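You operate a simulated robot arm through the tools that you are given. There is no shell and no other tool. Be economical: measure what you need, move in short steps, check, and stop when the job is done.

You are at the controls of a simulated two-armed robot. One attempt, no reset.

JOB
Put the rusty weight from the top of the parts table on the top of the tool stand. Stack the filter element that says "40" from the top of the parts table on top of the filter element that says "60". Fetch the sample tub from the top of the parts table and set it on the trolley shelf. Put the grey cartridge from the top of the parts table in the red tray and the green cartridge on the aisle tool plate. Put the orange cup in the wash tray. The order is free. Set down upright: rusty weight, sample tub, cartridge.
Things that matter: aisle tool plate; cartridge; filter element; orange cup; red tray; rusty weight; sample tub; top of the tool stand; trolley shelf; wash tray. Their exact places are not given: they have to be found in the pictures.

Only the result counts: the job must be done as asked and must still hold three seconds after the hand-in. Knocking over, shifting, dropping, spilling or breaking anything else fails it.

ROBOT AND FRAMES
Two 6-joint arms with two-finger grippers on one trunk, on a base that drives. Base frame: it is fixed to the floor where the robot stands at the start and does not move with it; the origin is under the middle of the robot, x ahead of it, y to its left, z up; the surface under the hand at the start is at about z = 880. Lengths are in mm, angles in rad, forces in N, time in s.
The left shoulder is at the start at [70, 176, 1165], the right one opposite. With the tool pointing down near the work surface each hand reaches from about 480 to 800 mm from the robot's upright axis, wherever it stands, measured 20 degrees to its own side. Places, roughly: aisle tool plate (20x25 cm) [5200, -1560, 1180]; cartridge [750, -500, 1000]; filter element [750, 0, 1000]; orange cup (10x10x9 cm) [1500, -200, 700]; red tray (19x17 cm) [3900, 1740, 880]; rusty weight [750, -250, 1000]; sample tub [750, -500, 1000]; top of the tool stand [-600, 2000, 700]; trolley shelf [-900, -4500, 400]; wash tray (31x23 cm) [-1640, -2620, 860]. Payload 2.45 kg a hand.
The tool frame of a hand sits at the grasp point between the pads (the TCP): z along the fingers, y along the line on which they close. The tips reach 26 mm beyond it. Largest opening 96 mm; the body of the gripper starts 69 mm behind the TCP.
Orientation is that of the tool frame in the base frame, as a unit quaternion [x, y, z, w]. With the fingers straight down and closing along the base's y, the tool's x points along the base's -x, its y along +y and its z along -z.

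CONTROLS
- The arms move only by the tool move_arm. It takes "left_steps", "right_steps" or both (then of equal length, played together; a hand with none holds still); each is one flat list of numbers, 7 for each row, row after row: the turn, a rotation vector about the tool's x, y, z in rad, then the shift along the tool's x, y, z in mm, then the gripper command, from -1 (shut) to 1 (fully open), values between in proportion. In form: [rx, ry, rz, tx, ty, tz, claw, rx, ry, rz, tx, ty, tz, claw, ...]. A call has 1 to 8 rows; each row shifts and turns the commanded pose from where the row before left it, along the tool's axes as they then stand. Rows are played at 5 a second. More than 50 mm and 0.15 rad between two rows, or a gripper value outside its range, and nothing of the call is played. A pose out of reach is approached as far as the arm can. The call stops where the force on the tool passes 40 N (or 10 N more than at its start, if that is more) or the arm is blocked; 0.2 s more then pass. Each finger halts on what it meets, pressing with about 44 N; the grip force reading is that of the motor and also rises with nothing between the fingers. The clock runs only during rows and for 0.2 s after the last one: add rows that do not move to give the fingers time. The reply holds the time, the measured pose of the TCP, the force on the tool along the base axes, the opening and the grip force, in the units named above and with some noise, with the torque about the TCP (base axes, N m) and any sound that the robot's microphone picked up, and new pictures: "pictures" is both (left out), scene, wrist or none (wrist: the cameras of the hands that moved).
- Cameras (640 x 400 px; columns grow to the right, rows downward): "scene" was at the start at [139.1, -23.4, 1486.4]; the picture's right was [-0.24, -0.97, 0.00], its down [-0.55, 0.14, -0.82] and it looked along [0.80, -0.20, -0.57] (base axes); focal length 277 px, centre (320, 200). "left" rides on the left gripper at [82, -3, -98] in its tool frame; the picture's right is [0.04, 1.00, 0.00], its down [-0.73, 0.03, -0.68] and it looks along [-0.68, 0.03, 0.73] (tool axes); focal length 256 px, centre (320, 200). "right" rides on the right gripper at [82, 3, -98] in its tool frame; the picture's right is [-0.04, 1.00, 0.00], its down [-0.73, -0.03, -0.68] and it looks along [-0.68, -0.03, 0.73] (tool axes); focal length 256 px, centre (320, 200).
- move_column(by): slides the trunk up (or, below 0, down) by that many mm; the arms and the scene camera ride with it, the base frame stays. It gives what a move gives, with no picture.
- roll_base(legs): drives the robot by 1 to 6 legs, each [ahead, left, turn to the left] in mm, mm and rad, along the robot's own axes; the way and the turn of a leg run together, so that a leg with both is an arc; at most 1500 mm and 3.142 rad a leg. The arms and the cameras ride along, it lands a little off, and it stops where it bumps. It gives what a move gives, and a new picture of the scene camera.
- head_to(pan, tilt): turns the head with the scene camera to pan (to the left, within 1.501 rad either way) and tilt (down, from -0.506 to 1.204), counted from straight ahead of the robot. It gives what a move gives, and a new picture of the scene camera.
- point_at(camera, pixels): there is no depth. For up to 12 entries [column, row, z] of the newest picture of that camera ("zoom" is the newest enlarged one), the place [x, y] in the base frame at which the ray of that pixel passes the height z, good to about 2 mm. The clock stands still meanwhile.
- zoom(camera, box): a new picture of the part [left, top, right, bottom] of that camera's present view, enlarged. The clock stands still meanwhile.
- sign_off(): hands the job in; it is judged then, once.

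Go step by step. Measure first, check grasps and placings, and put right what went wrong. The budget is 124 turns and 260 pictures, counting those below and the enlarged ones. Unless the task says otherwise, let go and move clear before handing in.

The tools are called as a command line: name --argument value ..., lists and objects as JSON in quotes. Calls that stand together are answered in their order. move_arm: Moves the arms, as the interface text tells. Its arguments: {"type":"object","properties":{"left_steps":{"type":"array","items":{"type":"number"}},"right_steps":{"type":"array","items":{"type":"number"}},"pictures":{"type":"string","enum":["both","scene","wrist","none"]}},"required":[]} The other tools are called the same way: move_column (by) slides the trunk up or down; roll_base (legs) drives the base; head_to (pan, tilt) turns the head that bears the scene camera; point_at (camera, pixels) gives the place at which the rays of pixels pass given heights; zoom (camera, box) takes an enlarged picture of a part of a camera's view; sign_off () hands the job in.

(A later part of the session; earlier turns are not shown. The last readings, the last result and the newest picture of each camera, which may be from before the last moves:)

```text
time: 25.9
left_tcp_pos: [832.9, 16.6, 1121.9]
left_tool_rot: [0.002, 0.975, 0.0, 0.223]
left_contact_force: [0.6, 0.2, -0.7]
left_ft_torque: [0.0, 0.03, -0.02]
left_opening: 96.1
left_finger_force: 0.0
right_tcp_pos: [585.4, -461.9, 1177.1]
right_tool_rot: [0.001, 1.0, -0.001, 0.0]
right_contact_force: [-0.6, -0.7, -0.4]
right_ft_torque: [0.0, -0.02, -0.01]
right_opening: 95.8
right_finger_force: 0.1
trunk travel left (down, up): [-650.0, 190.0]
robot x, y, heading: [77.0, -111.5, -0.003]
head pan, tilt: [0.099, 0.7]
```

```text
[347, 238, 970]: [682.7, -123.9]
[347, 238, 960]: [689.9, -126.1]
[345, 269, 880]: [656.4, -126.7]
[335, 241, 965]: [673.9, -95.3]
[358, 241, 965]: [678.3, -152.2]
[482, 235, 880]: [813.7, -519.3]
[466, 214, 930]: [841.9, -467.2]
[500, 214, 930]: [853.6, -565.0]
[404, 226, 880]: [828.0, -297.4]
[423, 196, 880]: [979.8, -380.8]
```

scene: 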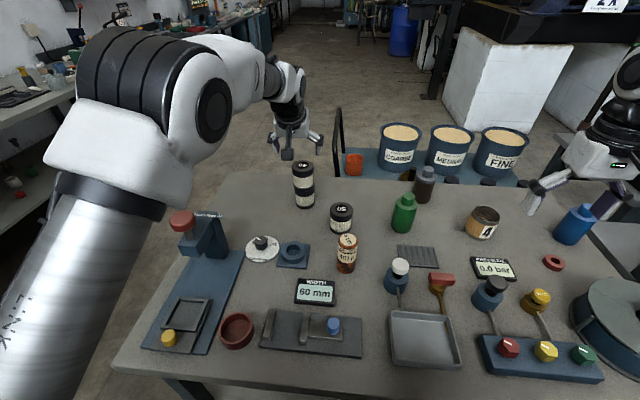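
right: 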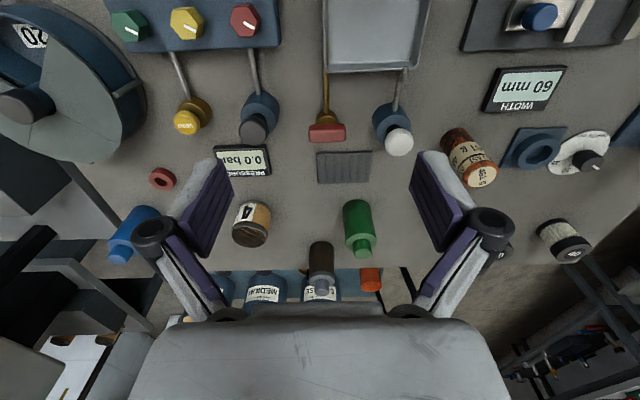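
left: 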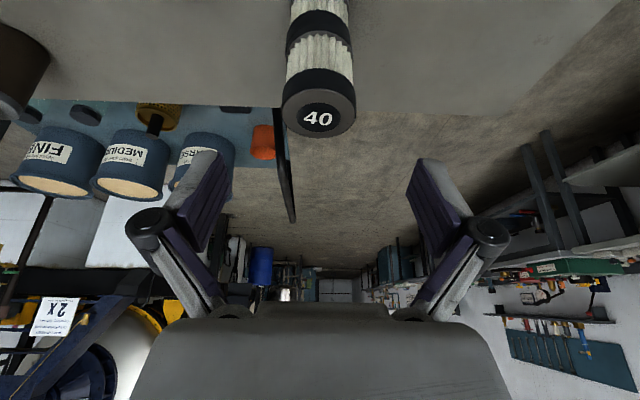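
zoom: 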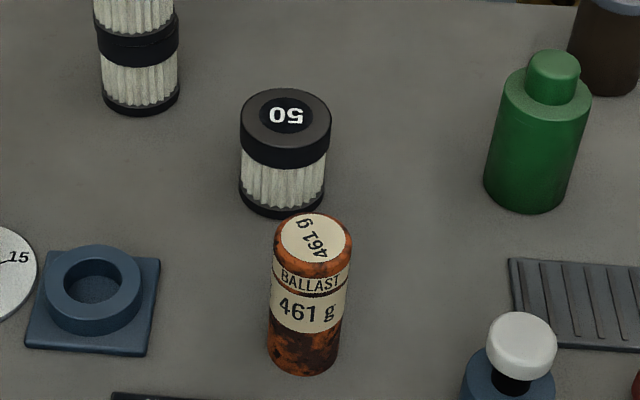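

The weight is at about (661,-127), about 50 mm wide and 110 tall; the tub is about 85 mm wide near (835,-516). I untilt the left hand, bring it towards the weight, then roll the base right 200 mm so both arms reach.

move_arm --left_steps '[0, 0.15, 0, 0, 0, -20, 1, 0, 0.15, 0, 20, 0, -20, 1, 0, 0.15, 0, 40, 0, 0, 1, 0, 0, 0, 45, 0, 0, 1, 0, 0, 0, 45, 0, 0, 1, 0, 0, 0, 30, 0, 0, 1, 0, 0, 0, 0, 0, 0, 1]' --pictures "none"

roll_base --legs '[[0, -200, 0]]'

```text
time: 27.5
left_tcp_pos: [638.1, 16.3, 1147.6]
left_tool_rot: [0.001, 1.0, 0.0, 0.0]
left_contact_force: [0.7, 0.6, -0.1]
left_ft_torque: [0.0, 0.02, -0.02]
left_opening: 96.0
left_finger_force: 0.1
right_tcp_pos: [585.8, -461.7, 1180.8]
right_tool_rot: [0.001, 1.0, 0.0, 0.0]
right_contact_force: [-0.1, 1.0, 0.3]
right_ft_torque: [-0.01, 0.0, -0.02]
right_opening: 96.0
right_finger_force: 0.1
trunk travel left (down, up): [-650.0, 190.0]
robot x, y, heading: [75.2, -110.0, -0.01]
head pan, tilt: [0.099, 0.7]
```

```text
time: 29.1
left_tcp_pos: [639.4, -181.6, 1148.2]
left_tool_rot: [0.001, 1.0, -0.001, 0.0]
left_contact_force: [0.2, 0.7, -0.1]
left_ft_torque: [-0.04, 0.01, 0.01]
left_opening: 96.0
left_finger_force: 0.0
right_tcp_pos: [585.5, -661.6, 1179.0]
right_tool_rot: [0.0, 1.0, 0.0, 0.001]
right_contact_force: [-0.3, 0.4, 0.3]
right_ft_torque: [-0.02, 0.0, -0.02]
right_opening: 95.9
right_finger_force: 0.1
trunk travel left (down, up): [-650.0, 190.0]
robot x, y, heading: [76.6, -308.1, -0.006]
head pan, tilt: [0.099, 0.7]
```

scene: 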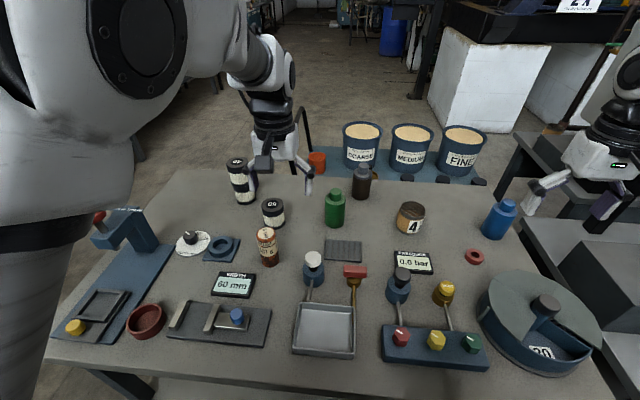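

Base at (77,-308). I bring both hands over their objects and look through the wrist cameras.

move_arm --left_steps '[0, 0, 0, -11, 27, 0, 1, 0, 0, 0, -11, 27, 0, 1, 0, 0, 0, 0, 0, 30, 1, 0, 0, 0, 0, 0, 30, 1, 0, 0, 0, 0, 0, 0, 1, 0, 0, 0, 0, 0, 0, 1]' --right_steps '[0, 0, 0, -35, 29, 0, 1, 0, 0, 0, -35, 29, 0, 1, 0, 0, 0, -35, 29, 0, 1, 0, 0, 0, -35, 29, 0, 1, 0, 0, 0, -35, 29, 0, 1, 0, 0, 0, 0, 0, 0, 1]' --pictures "wrist"

```text
time: 30.5
left_tcp_pos: [659.8, -130.2, 1088.5]
left_tool_rot: [0.002, 1.0, 0.001, 0.0]
left_contact_force: [-0.6, -0.4, -0.2]
left_ft_torque: [0.0, -0.05, 0.01]
left_opening: 96.3
left_finger_force: 0.1
right_tcp_pos: [758.6, -517.4, 1182.3]
right_tool_rot: [0.003, 1.0, 0.001, 0.0]
right_contact_force: [-0.1, -0.7, -0.3]
right_ft_torque: [-0.01, 0.0, -0.01]
right_opening: 96.2
right_finger_force: 0.2
trunk travel left (down, up): [-650.0, 190.0]
robot x, y, heading: [78.9, -306.7, -0.005]
head pan, tilt: [0.099, 0.7]
```

right: 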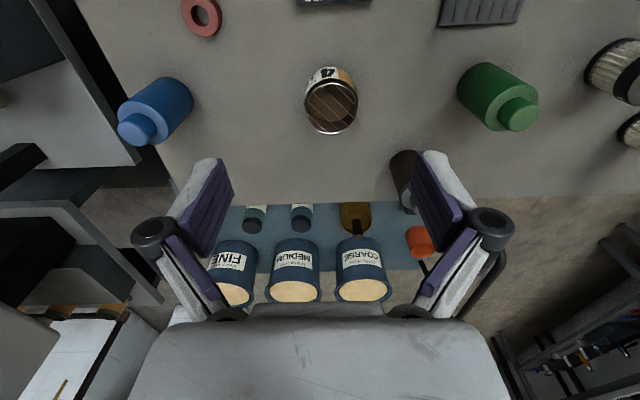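
left: 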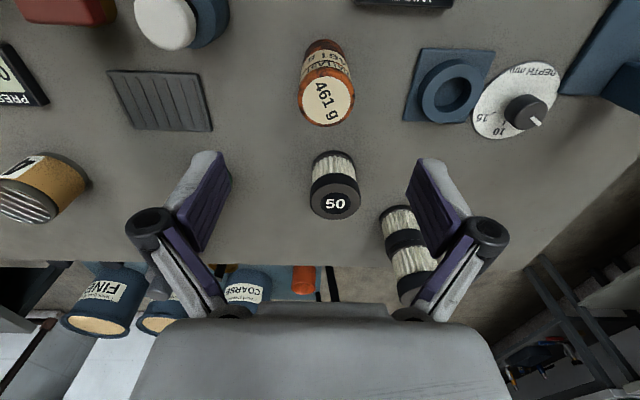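

Weight top is at (327,103) in the left view, tub top at (331,108) in the right. I measure both.

point_at --camera "left" --pixels '[[327, 103, 980], [327, 103, 990], [300, 100, 985], [354, 100, 985], [325, 45, 880]]'

point_at --camera "right" --pixels '[[331, 108, 950], [331, 108, 960], [305, 105, 955], [358, 105, 955], [331, 135, 955], [331, 81, 955], [328, 68, 880]]'

zoom --camera "right" --box '[250, 40, 410, 140]'

point_at --camera "scene" --pixels '[[411, 210, 950], [411, 210, 960], [398, 210, 955], [424, 210, 955]]'

zoom --camera "scene" --box '[330, 150, 450, 250]'

```text
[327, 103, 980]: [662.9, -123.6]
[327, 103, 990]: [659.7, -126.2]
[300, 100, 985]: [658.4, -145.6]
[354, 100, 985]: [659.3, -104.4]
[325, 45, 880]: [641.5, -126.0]
```

```text
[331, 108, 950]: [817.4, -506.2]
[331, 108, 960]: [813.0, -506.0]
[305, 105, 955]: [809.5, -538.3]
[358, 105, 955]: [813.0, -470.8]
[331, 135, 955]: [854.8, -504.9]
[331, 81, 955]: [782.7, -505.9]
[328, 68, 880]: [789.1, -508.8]
```

```text
4.00 times, centred on (330, 90) of right
```

zoom: 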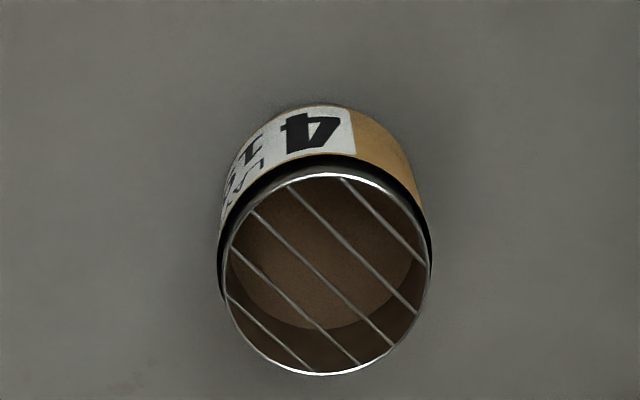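

```text
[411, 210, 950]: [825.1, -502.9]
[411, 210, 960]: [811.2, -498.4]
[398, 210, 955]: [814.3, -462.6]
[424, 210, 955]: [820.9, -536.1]
```

```text
4.00 times, centred on (390, 200) of scene
```

zoom: 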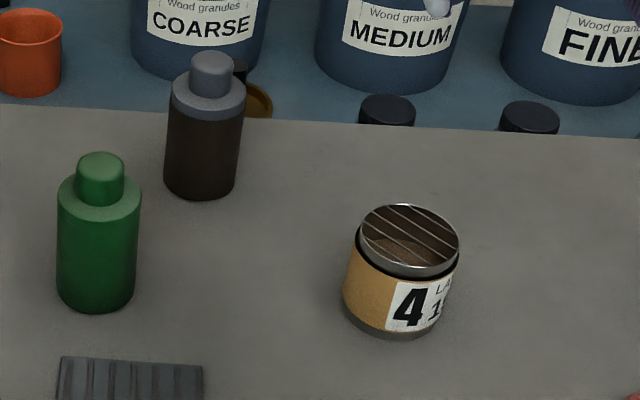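

Tub: centre about (816,-506), about 67 mm wide, top about 957, open with wires, so keep it level. Weight: (660,-125). Both hands descend.

move_arm --left_steps '[0, 0, 0, 0, 5, 0, 1, 0, 0, 0, 0, 0, 0, 1, 0, 0, 0, 0, 0, 37, 1, 0, 0, 0, 0, 0, 37, 1, 0, 0, 0, 0, 0, 37, 1, 0, 0, 0, 0, 0, 37, 1, 0, 0, 0, 0, 0, 0, 1]' --right_steps '[0, 0, 0, -30, 6, 0, 1, 0, 0, 0, -27.4, 5.4, 20, 1, 0, 0, 0, 0, 0, 48, 1, 0, 0, 0, 0, 0, 48, 1, 0, 0, 0, 0, 0, 48, 1, 0, 0, 0, 0, 0, 48, 1, 0, 0, 0, 0, 0, 0, 1]' --pictures "wrist"

```text
time: 32.1
left_tcp_pos: [661.5, -124.6, 940.6]
left_tool_rot: [0.001, 1.0, 0.0, 0.001]
left_contact_force: [-0.7, -0.2, 0.2]
left_ft_torque: [-0.01, 0.01, -0.03]
left_opening: 96.2
left_finger_force: 0.0
right_tcp_pos: [807.4, -508.6, 963.7]
right_tool_rot: [0.001, 1.0, 0.0, 0.0]
right_contact_force: [-0.5, -0.7, -0.1]
right_ft_torque: [0.03, -0.01, -0.03]
right_opening: 96.2
right_finger_force: 0.1
right hand out of reach, approached as far as the arm can: row 2
trunk travel left (down, up): [-650.0, 190.0]
robot x, y, heading: [80.2, -306.6, -0.006]
head pan, tilt: [0.099, 0.7]
```

right: 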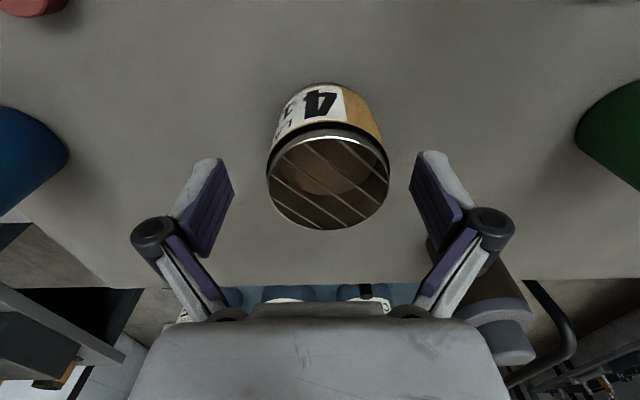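
left: 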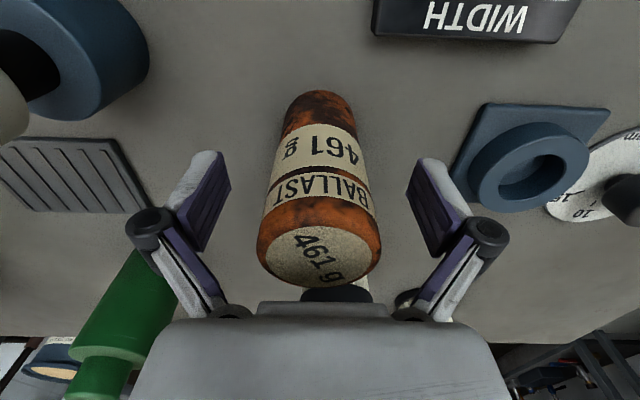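

Weight lies between the left pads; the right hand needs about +8 in x, +4 in y and 39 down. I finish the right approach and close the left.

move_arm --left_steps '[0, 0, 0, 0, 0, 0, 0.2, 0, 0, 0, 0, 0, 0, -0.6, 0, 0, 0, 0, 0, 0, -1, 0, 0, 0, 0, 0, 0, -1]' --right_steps '[0, 0, 0, -4, 2, 10, 1, 0, 0, 0, -4, 2, 13, 1, 0, 0, 0, 0, 0, 15, 1, 0, 0, 0, 0, 0, 0, 1]' --pictures "wrist"

```text
time: 33.1
left_tcp_pos: [663.5, -123.8, 939.5]
left_tool_rot: [0.0, 1.0, 0.0, 0.0]
left_contact_force: [1.1, -0.2, -0.5]
left_ft_torque: [0.05, -0.12, -0.02]
left_opening: 44.9
left_finger_force: 43.7
right_tcp_pos: [814.9, -503.5, 925.8]
right_tool_rot: [0.001, 1.0, 0.001, -0.001]
right_contact_force: [-0.4, 0.2, 0.3]
right_ft_torque: [0.01, 0.02, -0.01]
right_opening: 96.1
right_finger_force: 0.0
trunk travel left (down, up): [-650.0, 190.0]
robot x, y, heading: [80.4, -311.2, -0.003]
head pan, tilt: [0.099, 0.7]
```

right: 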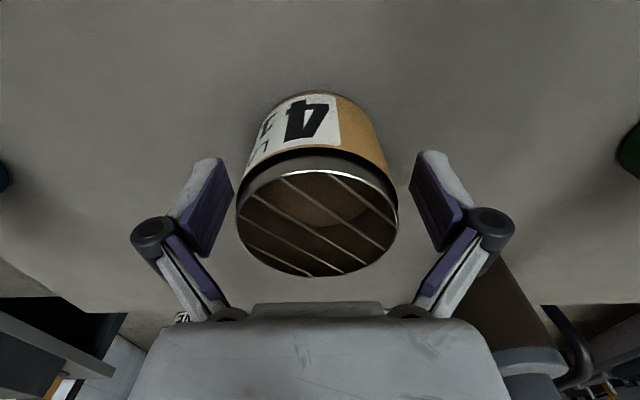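
left: 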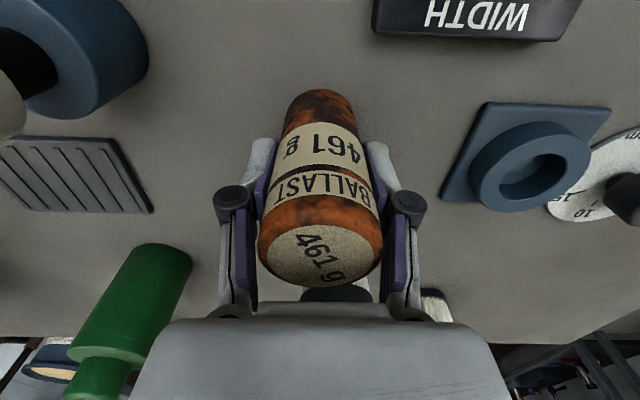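

Weight held (44.9 mm), and the tub is centred between the right pads. I close the right hand and then lift both.

move_arm --left_steps '[0, 0, 0, 0, 0, 0, -1, 0, 0, 0, 0, 0, 0, -1, 0, 0, 0, 0, 0, 0, -1, 0, 0, 0, 0, 0, -20, -1, 0, 0, 0, 0, 0, -40, -1, 0, 0, 0, 0, 0, -40, -1, 0, 0, 0, 0, 0, -40, -1, 0, 0, 0, 0, 0, 0, -1]' --right_steps '[0, 0, 0, 0, 0, 0, 0.5, 0, 0, 0, 0, 0, 0, -0.2, 0, 0, 0, 0, 0, 0, -1, 0, 0, 0, 0, 0, -20, -1, 0, 0, 0, 0, 0, -40, -1, 0, 0, 0, 0, 0, -40, -1, 0, 0, 0, 0, 0, -40, -1, 0, 0, 0, 0, 0, 0, -1]'

```text
time: 34.9
left_tcp_pos: [664.0, -125.6, 1081.8]
left_tool_rot: [0.001, 1.0, 0.0, -0.001]
left_contact_force: [1.4, -1.0, -4.9]
left_ft_torque: [0.02, 0.02, -0.01]
left_opening: 44.7
left_finger_force: 43.9
right_tcp_pos: [815.5, -504.3, 1063.9]
right_tool_rot: [0.001, 1.0, 0.0, 0.0]
right_contact_force: [-0.6, -0.6, -4.2]
right_ft_torque: [-0.01, 0.02, -0.01]
right_opening: 70.3
right_finger_force: 44.0
trunk travel left (down, up): [-650.0, 190.0]
robot x, y, heading: [79.9, -308.5, 0.001]
head pan, tilt: [0.099, 0.7]
```

scene: 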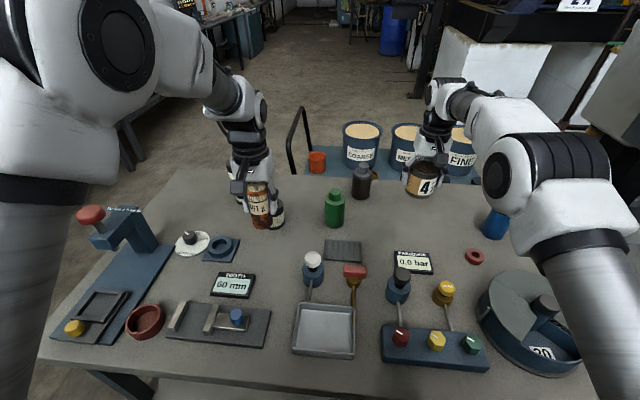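
right: 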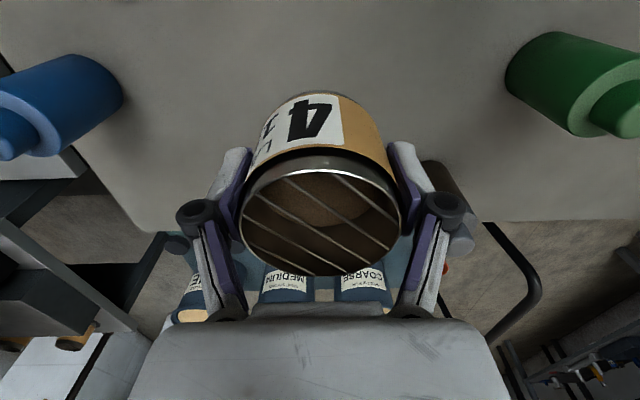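
left: 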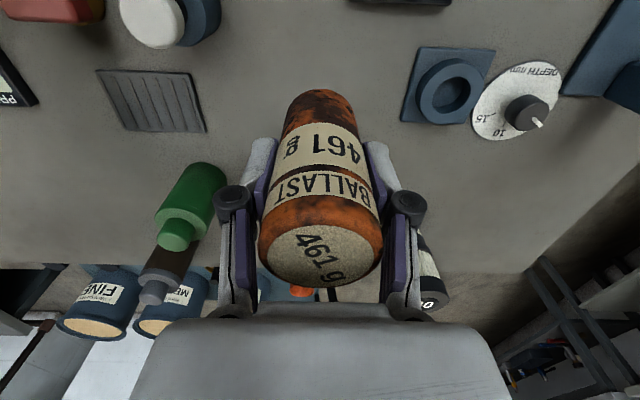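

Both held (44.7 and 70.3 mm). I pull the right hand in and roll back 600 mm clear of the table, then turn to face the tool stand.

move_arm --left_steps '[0, 0, 0, 0, 0, 0, -1, 0, 0, 0, 0, 0, 0, -1, 0, 0, 0, 0, 0, 0, -1, 0, 0, 0, 0, 0, 0, -1]' --right_steps '[0, 0, 0, 45, -10, -10, -1, 0, 0, 0, 45, -10, -10, -1, 0, 0, 0, 40, -10, 0, -1, 0, 0, 0, 0, 0, 0, -1]' --pictures "none"

roll_base --legs '[[-600, 0, 0], [0, 0, 1.5708]]'

head_to --pan 0.2 --tilt 0.4

```text
time: 35.9
left_tcp_pos: [663.3, -123.8, 1082.3]
left_tool_rot: [0.001, 1.0, -0.001, -0.001]
left_contact_force: [0.2, 0.3, -4.8]
left_ft_torque: [0.0, -0.03, -0.01]
left_opening: 44.9
left_finger_force: 43.5
right_tcp_pos: [686.5, -534.2, 1088.1]
right_tool_rot: [0.002, 1.0, 0.0, 0.0]
right_contact_force: [0.0, -0.8, -4.4]
right_ft_torque: [-0.01, 0.01, 0.02]
right_opening: 70.7
right_finger_force: 43.6
trunk travel left (down, up): [-650.0, 190.0]
robot x, y, heading: [79.6, -307.5, -0.006]
head pan, tilt: [0.099, 0.7]
```

```text
time: 43.2
left_tcp_pos: [-725.5, 273.3, 1082.3]
left_tool_rot: [0.708, -0.706, 0.001, 0.0]
left_contact_force: [-0.2, 0.1, -4.9]
left_ft_torque: [0.01, -0.04, 0.0]
left_opening: 44.7
left_finger_force: 44.1
right_tcp_pos: [-316.5, 299.7, 1086.2]
right_tool_rot: [0.709, -0.706, 0.0, 0.001]
right_contact_force: [0.0, 1.0, -3.9]
right_ft_torque: [-0.02, 0.01, 0.01]
right_opening: 70.8
right_finger_force: 43.9
trunk travel left (down, up): [-650.0, 190.0]
robot x, y, heading: [-536.6, -308.9, 1.572]
head pan, tilt: [0.099, 0.7]
```

scene: 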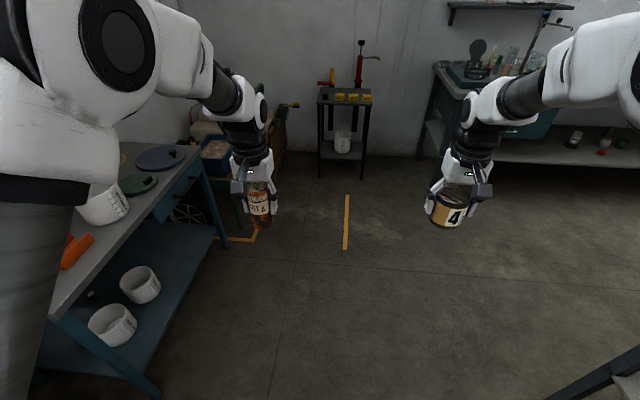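

```text
time: 44.0
left_tcp_pos: [-725.2, 271.2, 1081.9]
left_tool_rot: [0.708, -0.706, 0.0, 0.001]
left_contact_force: [-0.1, -0.5, -5.0]
left_ft_torque: [0.02, -0.03, -0.05]
left_opening: 45.1
left_finger_force: 44.0
right_tcp_pos: [-315.8, 298.2, 1086.4]
right_tool_rot: [0.708, -0.706, 0.001, 0.001]
right_contact_force: [0.0, 0.2, -3.8]
right_ft_torque: [0.03, 0.02, 0.0]
right_opening: 70.3
right_finger_force: 43.5
trunk travel left (down, up): [-650.0, 190.0]
robot x, y, heading: [-537.8, -306.6, 1.575]
head pan, tilt: [0.201, 0.4]
```

scene: 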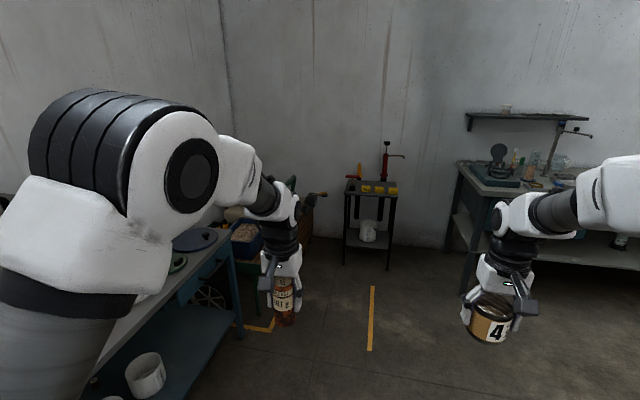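

I see the stand at (371,190) and a bench with tubs on my left. I measure the stand top and zoom.

point_at --camera "scene" --pixels '[[345, 192, 700], [398, 195, 700], [352, 181, 700], [396, 184, 700], [344, 265, 0], [388, 268, 0], [372, 287, 0], [369, 350, 0], [240, 335, 0], [217, 240, 800]]'

zoom --camera "scene" --box '[310, 130, 430, 205]'

```text
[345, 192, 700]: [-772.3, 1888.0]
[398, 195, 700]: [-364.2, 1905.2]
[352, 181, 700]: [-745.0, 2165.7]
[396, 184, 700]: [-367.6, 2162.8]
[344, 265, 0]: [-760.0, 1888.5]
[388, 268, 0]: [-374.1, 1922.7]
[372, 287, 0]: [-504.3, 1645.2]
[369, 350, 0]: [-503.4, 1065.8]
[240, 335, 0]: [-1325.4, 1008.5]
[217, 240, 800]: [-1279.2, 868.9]
```

```text
5.33 times, centred on (370, 168) of scene
```

zoom: 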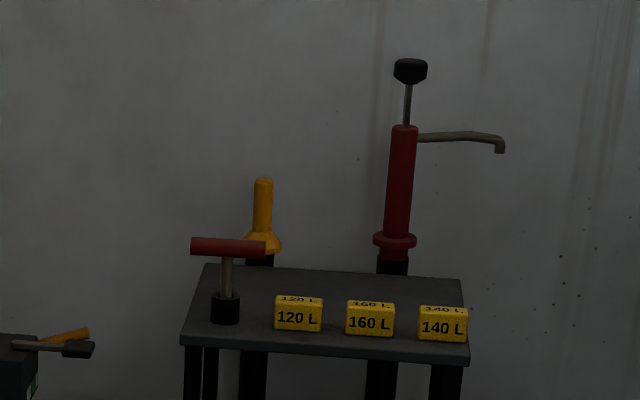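

Stand top spans x −770…−365, y 1890…2165, with blocks along the front and free space in the back half. I check the bench edge on the right, and drive halfway.

point_at --camera "scene" --pixels '[[456, 166, 880], [480, 190, 880], [448, 250, 0], [475, 262, 0], [470, 128, 1300]]'

roll_base --legs '[[1250, -170, 0]]'

head_to --pan 0.1 --tilt 0.75

```text
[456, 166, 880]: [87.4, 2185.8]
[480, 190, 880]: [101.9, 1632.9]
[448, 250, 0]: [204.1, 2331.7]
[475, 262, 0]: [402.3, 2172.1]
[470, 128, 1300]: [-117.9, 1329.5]
```

```text
time: 50.3
left_tcp_pos: [-599.9, 1504.6, 1081.5]
left_tool_rot: [0.72, -0.694, 0.001, 0.0]
left_contact_force: [-0.2, 0.1, -4.6]
left_ft_torque: [0.04, 0.01, 0.0]
left_opening: 45.0
left_finger_force: 44.2
right_tcp_pos: [-192.1, 1546.6, 1085.6]
right_tool_rot: [0.72, -0.694, 0.0, 0.001]
right_contact_force: [-0.4, 0.1, -4.0]
right_ft_torque: [-0.02, -0.03, 0.02]
right_opening: 70.3
right_finger_force: 44.3
trunk travel left (down, up): [-650.0, 190.0]
robot x, y, heading: [-389.1, 930.5, 1.612]
head pan, tilt: [0.201, 0.4]
```

scene: 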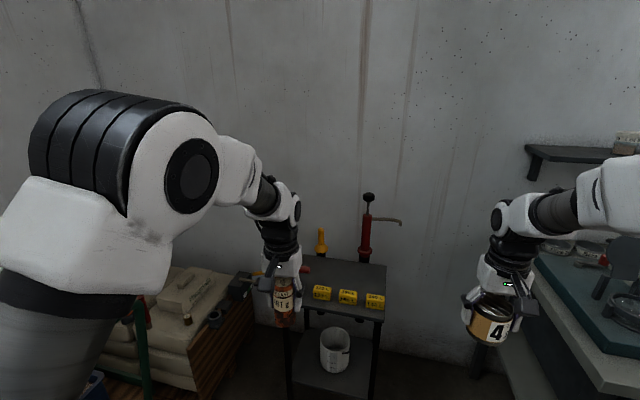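

```text
time: 51.1
left_tcp_pos: [-599.7, 1505.2, 1081.4]
left_tool_rot: [0.721, -0.693, 0.0, 0.001]
left_contact_force: [-0.2, 0.4, -4.7]
left_ft_torque: [-0.01, -0.01, 0.01]
left_opening: 44.8
left_finger_force: 43.7
right_tcp_pos: [-192.8, 1545.2, 1086.6]
right_tool_rot: [0.721, -0.693, 0.0, 0.001]
right_contact_force: [0.4, 0.5, -4.0]
right_ft_torque: [0.0, 0.0, 0.0]
right_opening: 70.5
right_finger_force: 43.8
trunk travel left (down, up): [-650.0, 190.0]
robot x, y, heading: [-395.5, 930.0, 1.607]
head pan, tilt: [0.099, 0.75]
```

scene: 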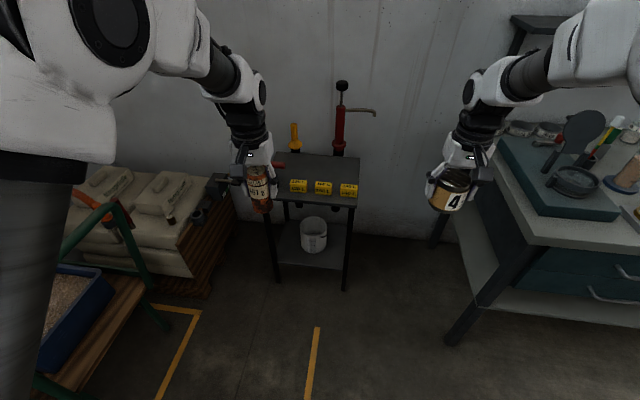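

Closer view: stand free area behind the blocks around (325,168). I measure it, the pump positions and the right bench edge.

point_at --camera "scene" --pixels '[[297, 194, 700], [323, 196, 700], [348, 199, 700], [293, 152, 700], [338, 157, 700], [360, 158, 700], [358, 204, 700], [325, 168, 700], [278, 168, 780], [345, 288, 0], [503, 172, 880], [500, 240, 880]]'

zoom --camera "scene" --box '[230, 70, 390, 220]'

```text
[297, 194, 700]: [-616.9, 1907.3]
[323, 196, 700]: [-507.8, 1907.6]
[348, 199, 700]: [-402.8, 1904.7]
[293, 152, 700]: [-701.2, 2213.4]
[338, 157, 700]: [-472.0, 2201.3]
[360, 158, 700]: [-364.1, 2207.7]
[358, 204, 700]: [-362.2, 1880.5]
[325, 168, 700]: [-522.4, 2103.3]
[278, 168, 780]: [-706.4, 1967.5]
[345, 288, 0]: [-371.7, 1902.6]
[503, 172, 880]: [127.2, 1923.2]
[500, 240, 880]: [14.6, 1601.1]
```

```text
2.67 times, centred on (310, 145) of scene
```

zoom: 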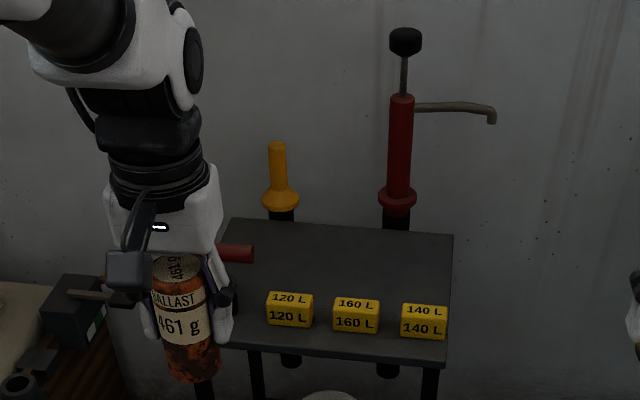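

The pumps stand behind the stand, and the free spot is about (-520,2050). I turn to heading 1.4 to keep the right elbow off the bench, drive in, then lower the trunk 60 mm.

roll_base --legs '[[0, 0, -0.207], [500, 130, 0]]'

move_column --by -60

head_to --pan 0.25 --tilt 0.9

move_arm --left_steps '[0, 0, 0, 0, 0, 40, -1, 0, 0, 0, 0, 0, 40, -1, 0, 0, 0, 0, 0, 0, -1]'

```text
time: 55.0
left_tcp_pos: [-517.3, 2054.3, 1081.8]
left_tool_rot: [-0.645, 0.764, 0.0, 0.0]
left_contact_force: [-0.4, -0.5, -3.5]
left_ft_torque: [0.01, 0.01, 0.0]
left_opening: 45.0
left_finger_force: 43.4
right_tcp_pos: [-110.2, 2009.7, 1086.6]
right_tool_rot: [-0.646, 0.764, -0.001, 0.0]
right_contact_force: [-0.2, -0.9, -4.4]
right_ft_torque: [0.0, 0.03, -0.02]
right_opening: 70.5
right_finger_force: 43.7
trunk travel left (down, up): [-650.0, 190.0]
robot x, y, heading: [-432.9, 1451.4, 1.399]
head pan, tilt: [0.099, 0.75]
```

scene: 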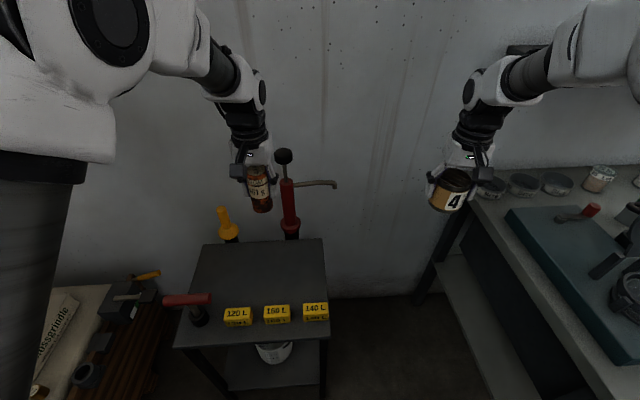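

```text
time: 56.0
left_tcp_pos: [-517.3, 2054.5, 1021.2]
left_tool_rot: [-0.645, 0.764, 0.0, 0.001]
left_contact_force: [0.1, -0.8, -3.4]
left_ft_torque: [0.01, 0.01, -0.01]
left_opening: 44.9
left_finger_force: 44.3
right_tcp_pos: [-109.6, 2010.0, 1026.8]
right_tool_rot: [-0.645, 0.764, 0.0, 0.0]
right_contact_force: [0.4, 0.3, -3.3]
right_ft_torque: [-0.03, 0.01, -0.02]
right_opening: 70.4
right_finger_force: 44.0
trunk travel left (down, up): [-590.0, 250.0]
robot x, y, heading: [-433.4, 1448.1, 1.398]
head pan, tilt: [0.099, 0.75]
```

```text
time: 56.6
left_tcp_pos: [-518.8, 2055.2, 1021.6]
left_tool_rot: [-0.645, 0.764, 0.0, 0.0]
left_contact_force: [-0.9, -0.7, -4.8]
left_ft_torque: [-0.01, 0.02, 0.0]
left_opening: 44.8
left_finger_force: 44.1
right_tcp_pos: [-110.6, 2010.9, 1026.9]
right_tool_rot: [-0.646, 0.763, -0.001, 0.0]
right_contact_force: [0.1, -0.5, -3.2]
right_ft_torque: [-0.01, -0.01, -0.02]
right_opening: 70.8
right_finger_force: 43.8
trunk travel left (down, up): [-590.0, 250.0]
robot x, y, heading: [-434.0, 1447.4, 1.395]
head pan, tilt: [0.25, 0.901]
```

scene: 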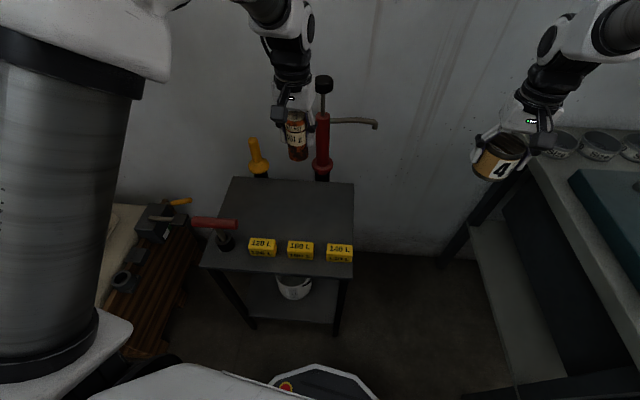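

```text
time: 57.5
left_tcp_pos: [-517.4, 2052.7, 940.6]
left_tool_rot: [-0.645, 0.764, 0.0, 0.0]
left_contact_force: [0.3, -1.5, -4.1]
left_ft_torque: [0.03, 0.01, -0.06]
left_opening: 44.9
left_finger_force: 43.6
right_tcp_pos: [-109.8, 2010.0, 1027.4]
right_tool_rot: [-0.646, 0.764, 0.0, 0.0]
right_contact_force: [-0.9, -0.5, -4.7]
right_ft_torque: [0.02, 0.01, -0.01]
right_opening: 70.5
right_finger_force: 44.5
trunk travel left (down, up): [-590.0, 250.0]
robot x, y, heading: [-435.2, 1451.3, 1.398]
head pan, tilt: [0.25, 0.901]
```

scene: 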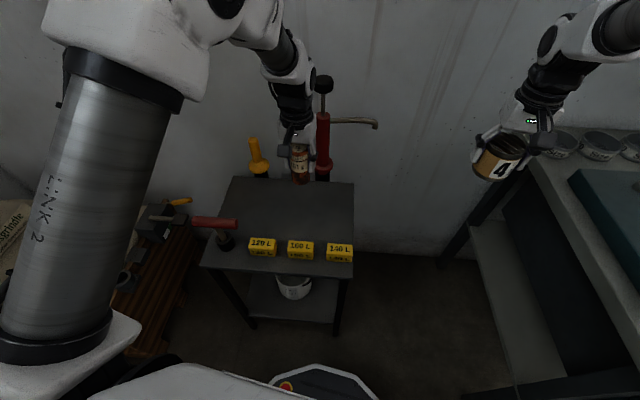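
left: 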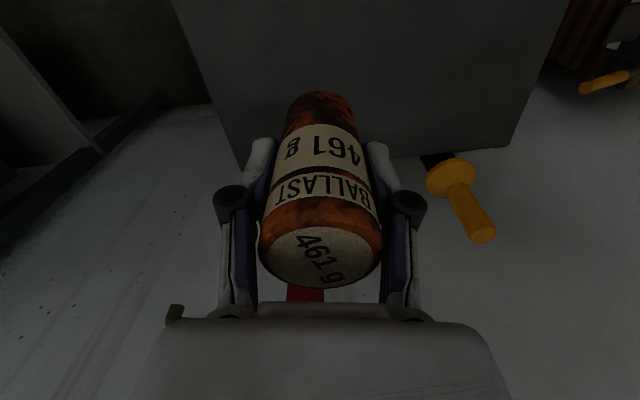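

The weight hangs over the stand's back area. I recheck stand edges and pump position before lowering further.

point_at --camera "scene" --pixels '[[233, 178, 700], [354, 183, 700], [202, 266, 700], [352, 277, 700], [322, 180, 700], [262, 238, 730], [299, 241, 730], [338, 244, 730], [225, 245, 700], [320, 178, 600]]'

point_at --camera "left" --pixels '[[240, 178, 700], [514, 147, 700], [300, 165, 700], [400, 157, 700], [303, 292, 800]]'

```text
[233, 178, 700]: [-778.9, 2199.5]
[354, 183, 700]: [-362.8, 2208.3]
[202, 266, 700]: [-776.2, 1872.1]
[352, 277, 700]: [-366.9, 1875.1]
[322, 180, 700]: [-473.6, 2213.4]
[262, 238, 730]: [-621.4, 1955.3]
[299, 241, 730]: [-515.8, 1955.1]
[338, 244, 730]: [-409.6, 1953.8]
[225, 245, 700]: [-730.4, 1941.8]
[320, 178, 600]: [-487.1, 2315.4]
```

```text
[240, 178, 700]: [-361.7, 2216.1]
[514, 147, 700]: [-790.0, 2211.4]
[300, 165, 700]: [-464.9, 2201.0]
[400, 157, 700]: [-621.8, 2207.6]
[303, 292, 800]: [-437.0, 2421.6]
```

Stand top is x −777…−365, y 1873…2210, z≈700, so the spot (-517,2053) is clear. I lower 165 mm, then feel for contact.

move_arm --left_steps '[0, 0, 0, 0, 0, 42, -1, 0, 0, 0, 0, 0, 42, -1, 0, 0, 0, 0, 0, 42, -1, 0, 0, 0, 0, 0, 36, -1, 0, 0, 0, 0, 0, 9, -1, 0, 0, 0, 0, 0, 0, -1]'

```text
time: 58.9
left_tcp_pos: [-518.2, 2054.5, 769.7]
left_tool_rot: [-0.645, 0.764, 0.0, 0.0]
left_contact_force: [-0.7, 0.1, -4.9]
left_ft_torque: [0.01, -0.02, 0.03]
left_opening: 44.9
left_finger_force: 44.0
right_tcp_pos: [-112.0, 2011.2, 1026.0]
right_tool_rot: [-0.645, 0.764, -0.001, 0.0]
right_contact_force: [-0.4, 0.5, -3.3]
right_ft_torque: [-0.02, -0.01, 0.0]
right_opening: 70.8
right_finger_force: 44.1
trunk travel left (down, up): [-590.0, 250.0]
robot x, y, heading: [-432.9, 1450.6, 1.402]
head pan, tilt: [0.25, 0.901]
```

scene: 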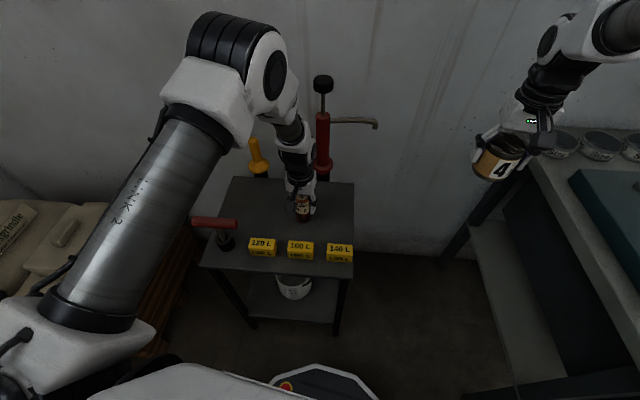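
left: 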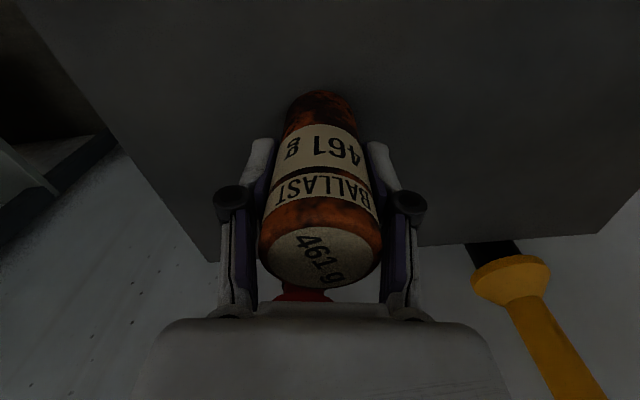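

Free at z≈770, with no contact yet. I lower in 3 mm steps.

move_arm --left_steps '[0, 0, 0, 0, 0, 3, -1, 0, 0, 0, 0, 0, 2, -1, 0, 0, 0, 0, 0, 0, -1]' --pictures "none"

move_arm --left_steps '[0, 0, 0, 0, 0, 2, -1, 0, 0, 0, 0, 0, 2, -1, 0, 0, 0, 0, 0, 0, -1]' --pictures "none"

```text
time: 59.6
left_tcp_pos: [-518.4, 2054.2, 766.2]
left_tool_rot: [-0.646, 0.764, 0.0, -0.001]
left_contact_force: [-1.1, -0.4, -4.3]
left_ft_torque: [0.0, 0.0, 0.01]
left_opening: 44.8
left_finger_force: 44.4
right_tcp_pos: [-111.2, 2011.3, 1026.3]
right_tool_rot: [-0.645, 0.764, 0.0, -0.001]
right_contact_force: [-0.4, 1.0, -3.5]
right_ft_torque: [-0.03, 0.04, 0.03]
right_opening: 70.6
right_finger_force: 43.9
trunk travel left (down, up): [-590.0, 250.0]
robot x, y, heading: [-430.6, 1451.8, 1.398]
head pan, tilt: [0.25, 0.901]
```

```text
time: 60.5
left_tcp_pos: [-517.9, 2055.2, 761.4]
left_tool_rot: [-0.646, 0.764, -0.001, 0.0]
left_contact_force: [0.2, -0.8, -4.2]
left_ft_torque: [0.0, 0.0, 0.0]
left_opening: 44.8
left_finger_force: 44.0
right_tcp_pos: [-110.0, 2010.7, 1026.7]
right_tool_rot: [-0.646, 0.764, 0.0, -0.001]
right_contact_force: [0.3, -0.4, -2.9]
right_ft_torque: [0.01, 0.01, 0.0]
right_opening: 70.4
right_finger_force: 44.3
trunk travel left (down, up): [-590.0, 250.0]
robot x, y, heading: [-434.5, 1446.4, 1.405]
head pan, tilt: [0.25, 0.901]
```

move_arm --left_steps '[0, 0, 0, 0, 0, 2, -1, 0, 0, 0, 0, 0, 0, -1]' --pictures "none"

move_arm --left_steps '[0, 0, 0, 0, 0, 2, -1, 0, 0, 0, 0, 0, 0, -1]' --pictures "none"

```text
time: 61.0
left_tcp_pos: [-518.2, 2054.3, 759.3]
left_tool_rot: [-0.645, 0.764, 0.0, 0.0]
left_contact_force: [-0.4, 0.8, -0.6]
left_ft_torque: [0.03, 0.02, 0.05]
left_opening: 45.1
left_finger_force: 43.5
right_tcp_pos: [-111.2, 2011.3, 1027.1]
right_tool_rot: [-0.646, 0.764, 0.0, -0.001]
right_contact_force: [0.5, 0.2, -3.4]
right_ft_torque: [0.0, 0.0, 0.0]
right_opening: 70.7
right_finger_force: 43.6
trunk travel left (down, up): [-590.0, 250.0]
robot x, y, heading: [-433.2, 1446.8, 1.4]
head pan, tilt: [0.25, 0.901]
```

```text
time: 61.6
left_tcp_pos: [-518.8, 2054.1, 759.8]
left_tool_rot: [-0.646, 0.764, 0.001, 0.001]
left_contact_force: [-3.8, 3.0, 18.6]
left_ft_torque: [-0.34, 0.26, -0.1]
left_opening: 44.9
left_finger_force: 44.4
right_tcp_pos: [-110.5, 2007.8, 1028.0]
right_tool_rot: [-0.645, 0.764, 0.0, 0.0]
right_contact_force: [0.0, 0.2, -3.8]
right_ft_torque: [-0.01, -0.01, 0.01]
right_opening: 70.6
right_finger_force: 43.9
trunk travel left (down, up): [-590.0, 250.0]
robot x, y, heading: [-432.5, 1447.4, 1.403]
head pan, tilt: [0.25, 0.901]
```

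Firm contact (18.6 N up) at z≈759.5. I raise 1 mm to ease the load, open and lift away.

move_arm --left_steps '[0, 0, 0, 0, 0, -1, -1, 0, 0, 0, 0, 0, 0, -0.4, 0, 0, 0, 0, 0, 0, 0.4, 0, 0, 0, 0, 0, 0, 0.8, 0, 0, 0, 0, 0, -40, 0.8, 0, 0, 0, 0, 0, -45, 0.8, 0, 0, 0, 0, 0, -45, 0.8, 0, 0, 0, 0, 0, -45, 0.8]'

```text
time: 63.5
left_tcp_pos: [-516.1, 2054.4, 935.6]
left_tool_rot: [-0.645, 0.764, 0.001, 0.0]
left_contact_force: [-0.3, -0.8, 0.4]
left_ft_torque: [0.0, -0.02, 0.02]
left_opening: 86.8
left_finger_force: 0.1
right_tcp_pos: [-110.3, 2008.6, 1028.2]
right_tool_rot: [-0.645, 0.764, -0.001, 0.0]
right_contact_force: [0.5, -0.4, -3.5]
right_ft_torque: [0.0, -0.01, 0.0]
right_opening: 70.7
right_finger_force: 44.1
trunk travel left (down, up): [-590.0, 250.0]
robot x, y, heading: [-430.0, 1450.0, 1.403]
head pan, tilt: [0.25, 0.901]
```

scene: 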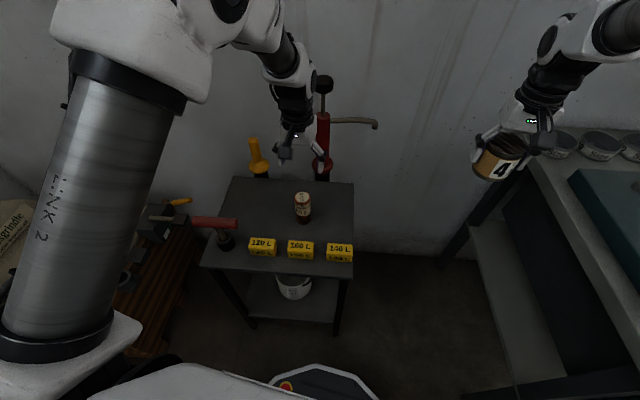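
left: 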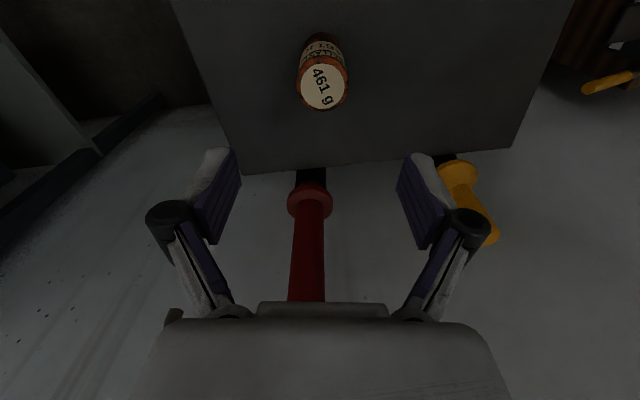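

The weight stands upright on the stand. I raise the left hand and trunk, and back off; then head for the orange cup.

move_arm --left_steps '[0, 0, 0, 0, 0, -45, 0.8, 0, 0, 0, 0, 0, -45, 0.8, 0, 0, 0, 0, 0, 0, 0.8]' --pictures "none"

move_column --by 60

roll_base --legs '[[-550, 0, 0], [0, 0, -1.4], [900, 0, 0]]'

head_to --pan -0.6 --tilt 0.5

```text
time: 64.2
left_tcp_pos: [-518.8, 2053.1, 1025.2]
left_tool_rot: [-0.646, 0.764, 0.0, -0.001]
left_contact_force: [0.4, 0.6, 0.4]
left_ft_torque: [-0.03, 0.01, -0.04]
left_opening: 86.1
left_finger_force: 0.0
right_tcp_pos: [-110.1, 2011.3, 1025.7]
right_tool_rot: [-0.646, 0.764, -0.001, 0.0]
right_contact_force: [0.3, 0.2, -3.2]
right_ft_torque: [-0.03, 0.01, -0.03]
right_opening: 70.7
right_finger_force: 43.8
trunk travel left (down, up): [-590.0, 250.0]
robot x, y, heading: [-431.9, 1450.0, 1.405]
head pan, tilt: [0.25, 0.901]
```

```text
time: 65.2
left_tcp_pos: [-517.8, 2052.3, 1086.4]
left_tool_rot: [-0.646, 0.763, -0.002, -0.001]
left_contact_force: [0.0, -0.7, 0.2]
left_ft_torque: [-0.04, 0.02, -0.02]
left_opening: 86.3
left_finger_force: 0.2
right_tcp_pos: [-110.7, 2010.7, 1086.8]
right_tool_rot: [-0.646, 0.764, -0.001, -0.001]
right_contact_force: [0.1, 0.3, -4.4]
right_ft_torque: [0.0, -0.02, 0.03]
right_opening: 70.5
right_finger_force: 43.9
trunk travel left (down, up): [-650.0, 190.0]
robot x, y, heading: [-435.1, 1449.0, 1.399]
head pan, tilt: [0.25, 0.901]
```

```text
time: 76.2
left_tcp_pos: [945.2, 1079.9, 1086.7]
left_tool_rot: [0.003, 1.0, 0.0, 0.0]
left_contact_force: [-0.1, -0.8, -0.7]
left_ft_torque: [0.03, -0.01, 0.02]
left_opening: 86.5
left_finger_force: 0.1
right_tcp_pos: [969.2, 667.7, 1087.5]
right_tool_rot: [0.004, 1.0, 0.0, 0.0]
right_contact_force: [-0.4, -0.5, -4.7]
right_ft_torque: [-0.02, 0.01, 0.0]
right_opening: 70.6
right_finger_force: 44.5
trunk travel left (down, up): [-650.0, 190.0]
robot x, y, heading: [365.1, 898.1, -0.011]
head pan, tilt: [0.25, 0.901]
```

scene: 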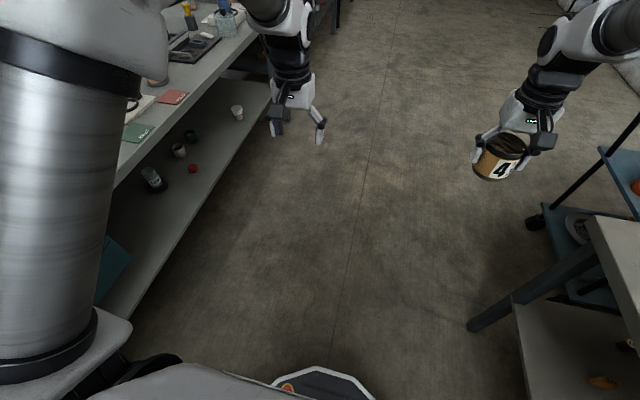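

```text
time: 77.3
left_tcp_pos: [945.1, 1079.2, 1085.4]
left_tool_rot: [0.003, 1.0, 0.0, 0.0]
left_contact_force: [-0.2, 0.2, 0.3]
left_ft_torque: [0.02, 0.01, 0.0]
left_opening: 86.2
left_finger_force: 0.0
right_tcp_pos: [969.9, 668.5, 1086.9]
right_tool_rot: [0.004, 1.0, 0.0, -0.001]
right_contact_force: [0.5, 0.4, -3.5]
right_ft_torque: [-0.02, 0.06, 0.04]
right_opening: 70.7
right_finger_force: 44.2
trunk travel left (down, up): [-650.0, 190.0]
robot x, y, heading: [366.3, 894.6, -0.006]
head pan, tilt: [-0.6, 0.499]
```

scene: 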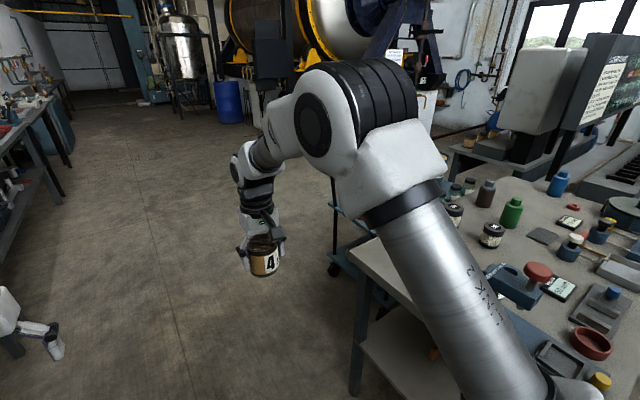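

The way is clear. I drive ahead 1000 mm, turn right to face the cart with the cup, and look.

roll_base --legs '[[1000, 0, 0], [0, 0, -1.56]]'

head_to --pan 0.0 --tilt 0.65

```text
time: 86.2
left_tcp_pos: [1520.0, 307.7, 1086.4]
left_tool_rot: [0.706, 0.708, 0.001, -0.001]
left_contact_force: [0.0, -0.4, 0.0]
left_ft_torque: [0.01, -0.02, -0.01]
left_opening: 86.4
left_finger_force: 0.1
right_tcp_pos: [1111.1, 279.6, 1087.2]
right_tool_rot: [0.706, 0.708, 0.001, -0.001]
right_contact_force: [-0.3, -0.6, -4.1]
right_ft_torque: [0.03, -0.01, -0.02]
right_opening: 70.8
right_finger_force: 44.1
trunk travel left (down, up): [-650.0, 190.0]
robot x, y, heading: [1336.3, 885.0, -1.569]
head pan, tilt: [-0.6, 0.499]
```

scene: 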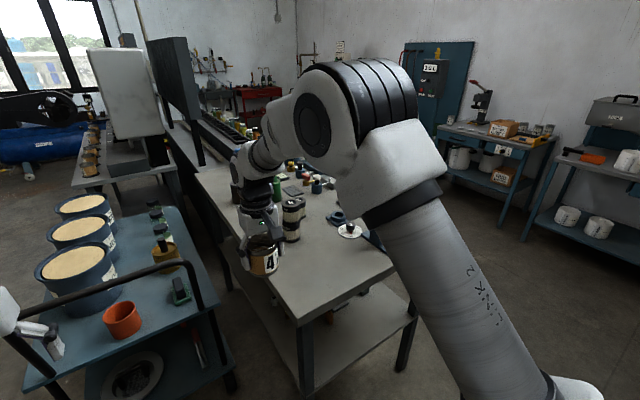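

```text
time: 87.2
left_tcp_pos: [1521.9, 308.6, 1086.2]
left_tool_rot: [0.706, 0.708, 0.0, 0.0]
left_contact_force: [0.6, -0.2, 0.3]
left_ft_torque: [0.02, -0.02, -0.01]
left_opening: 86.5
left_finger_force: 0.0
right_tcp_pos: [1111.7, 278.3, 1087.9]
right_tool_rot: [0.706, 0.708, 0.0, 0.0]
right_contact_force: [0.2, 0.3, -4.6]
right_ft_torque: [0.04, -0.03, 0.02]
right_opening: 70.4
right_finger_force: 44.7
trunk travel left (down, up): [-650.0, 190.0]
robot x, y, heading: [1331.0, 884.5, -1.568]
head pan, tilt: [0.0, 0.649]
```

scene: 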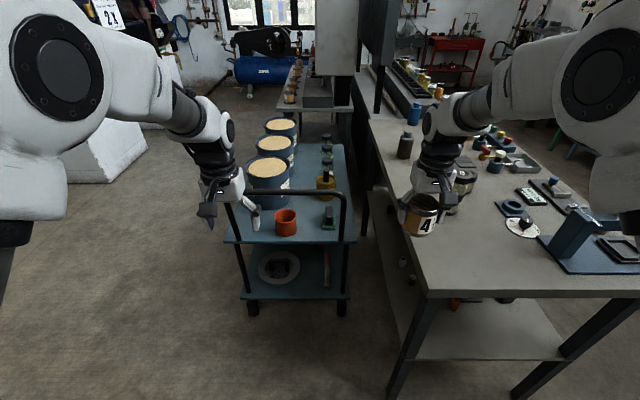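

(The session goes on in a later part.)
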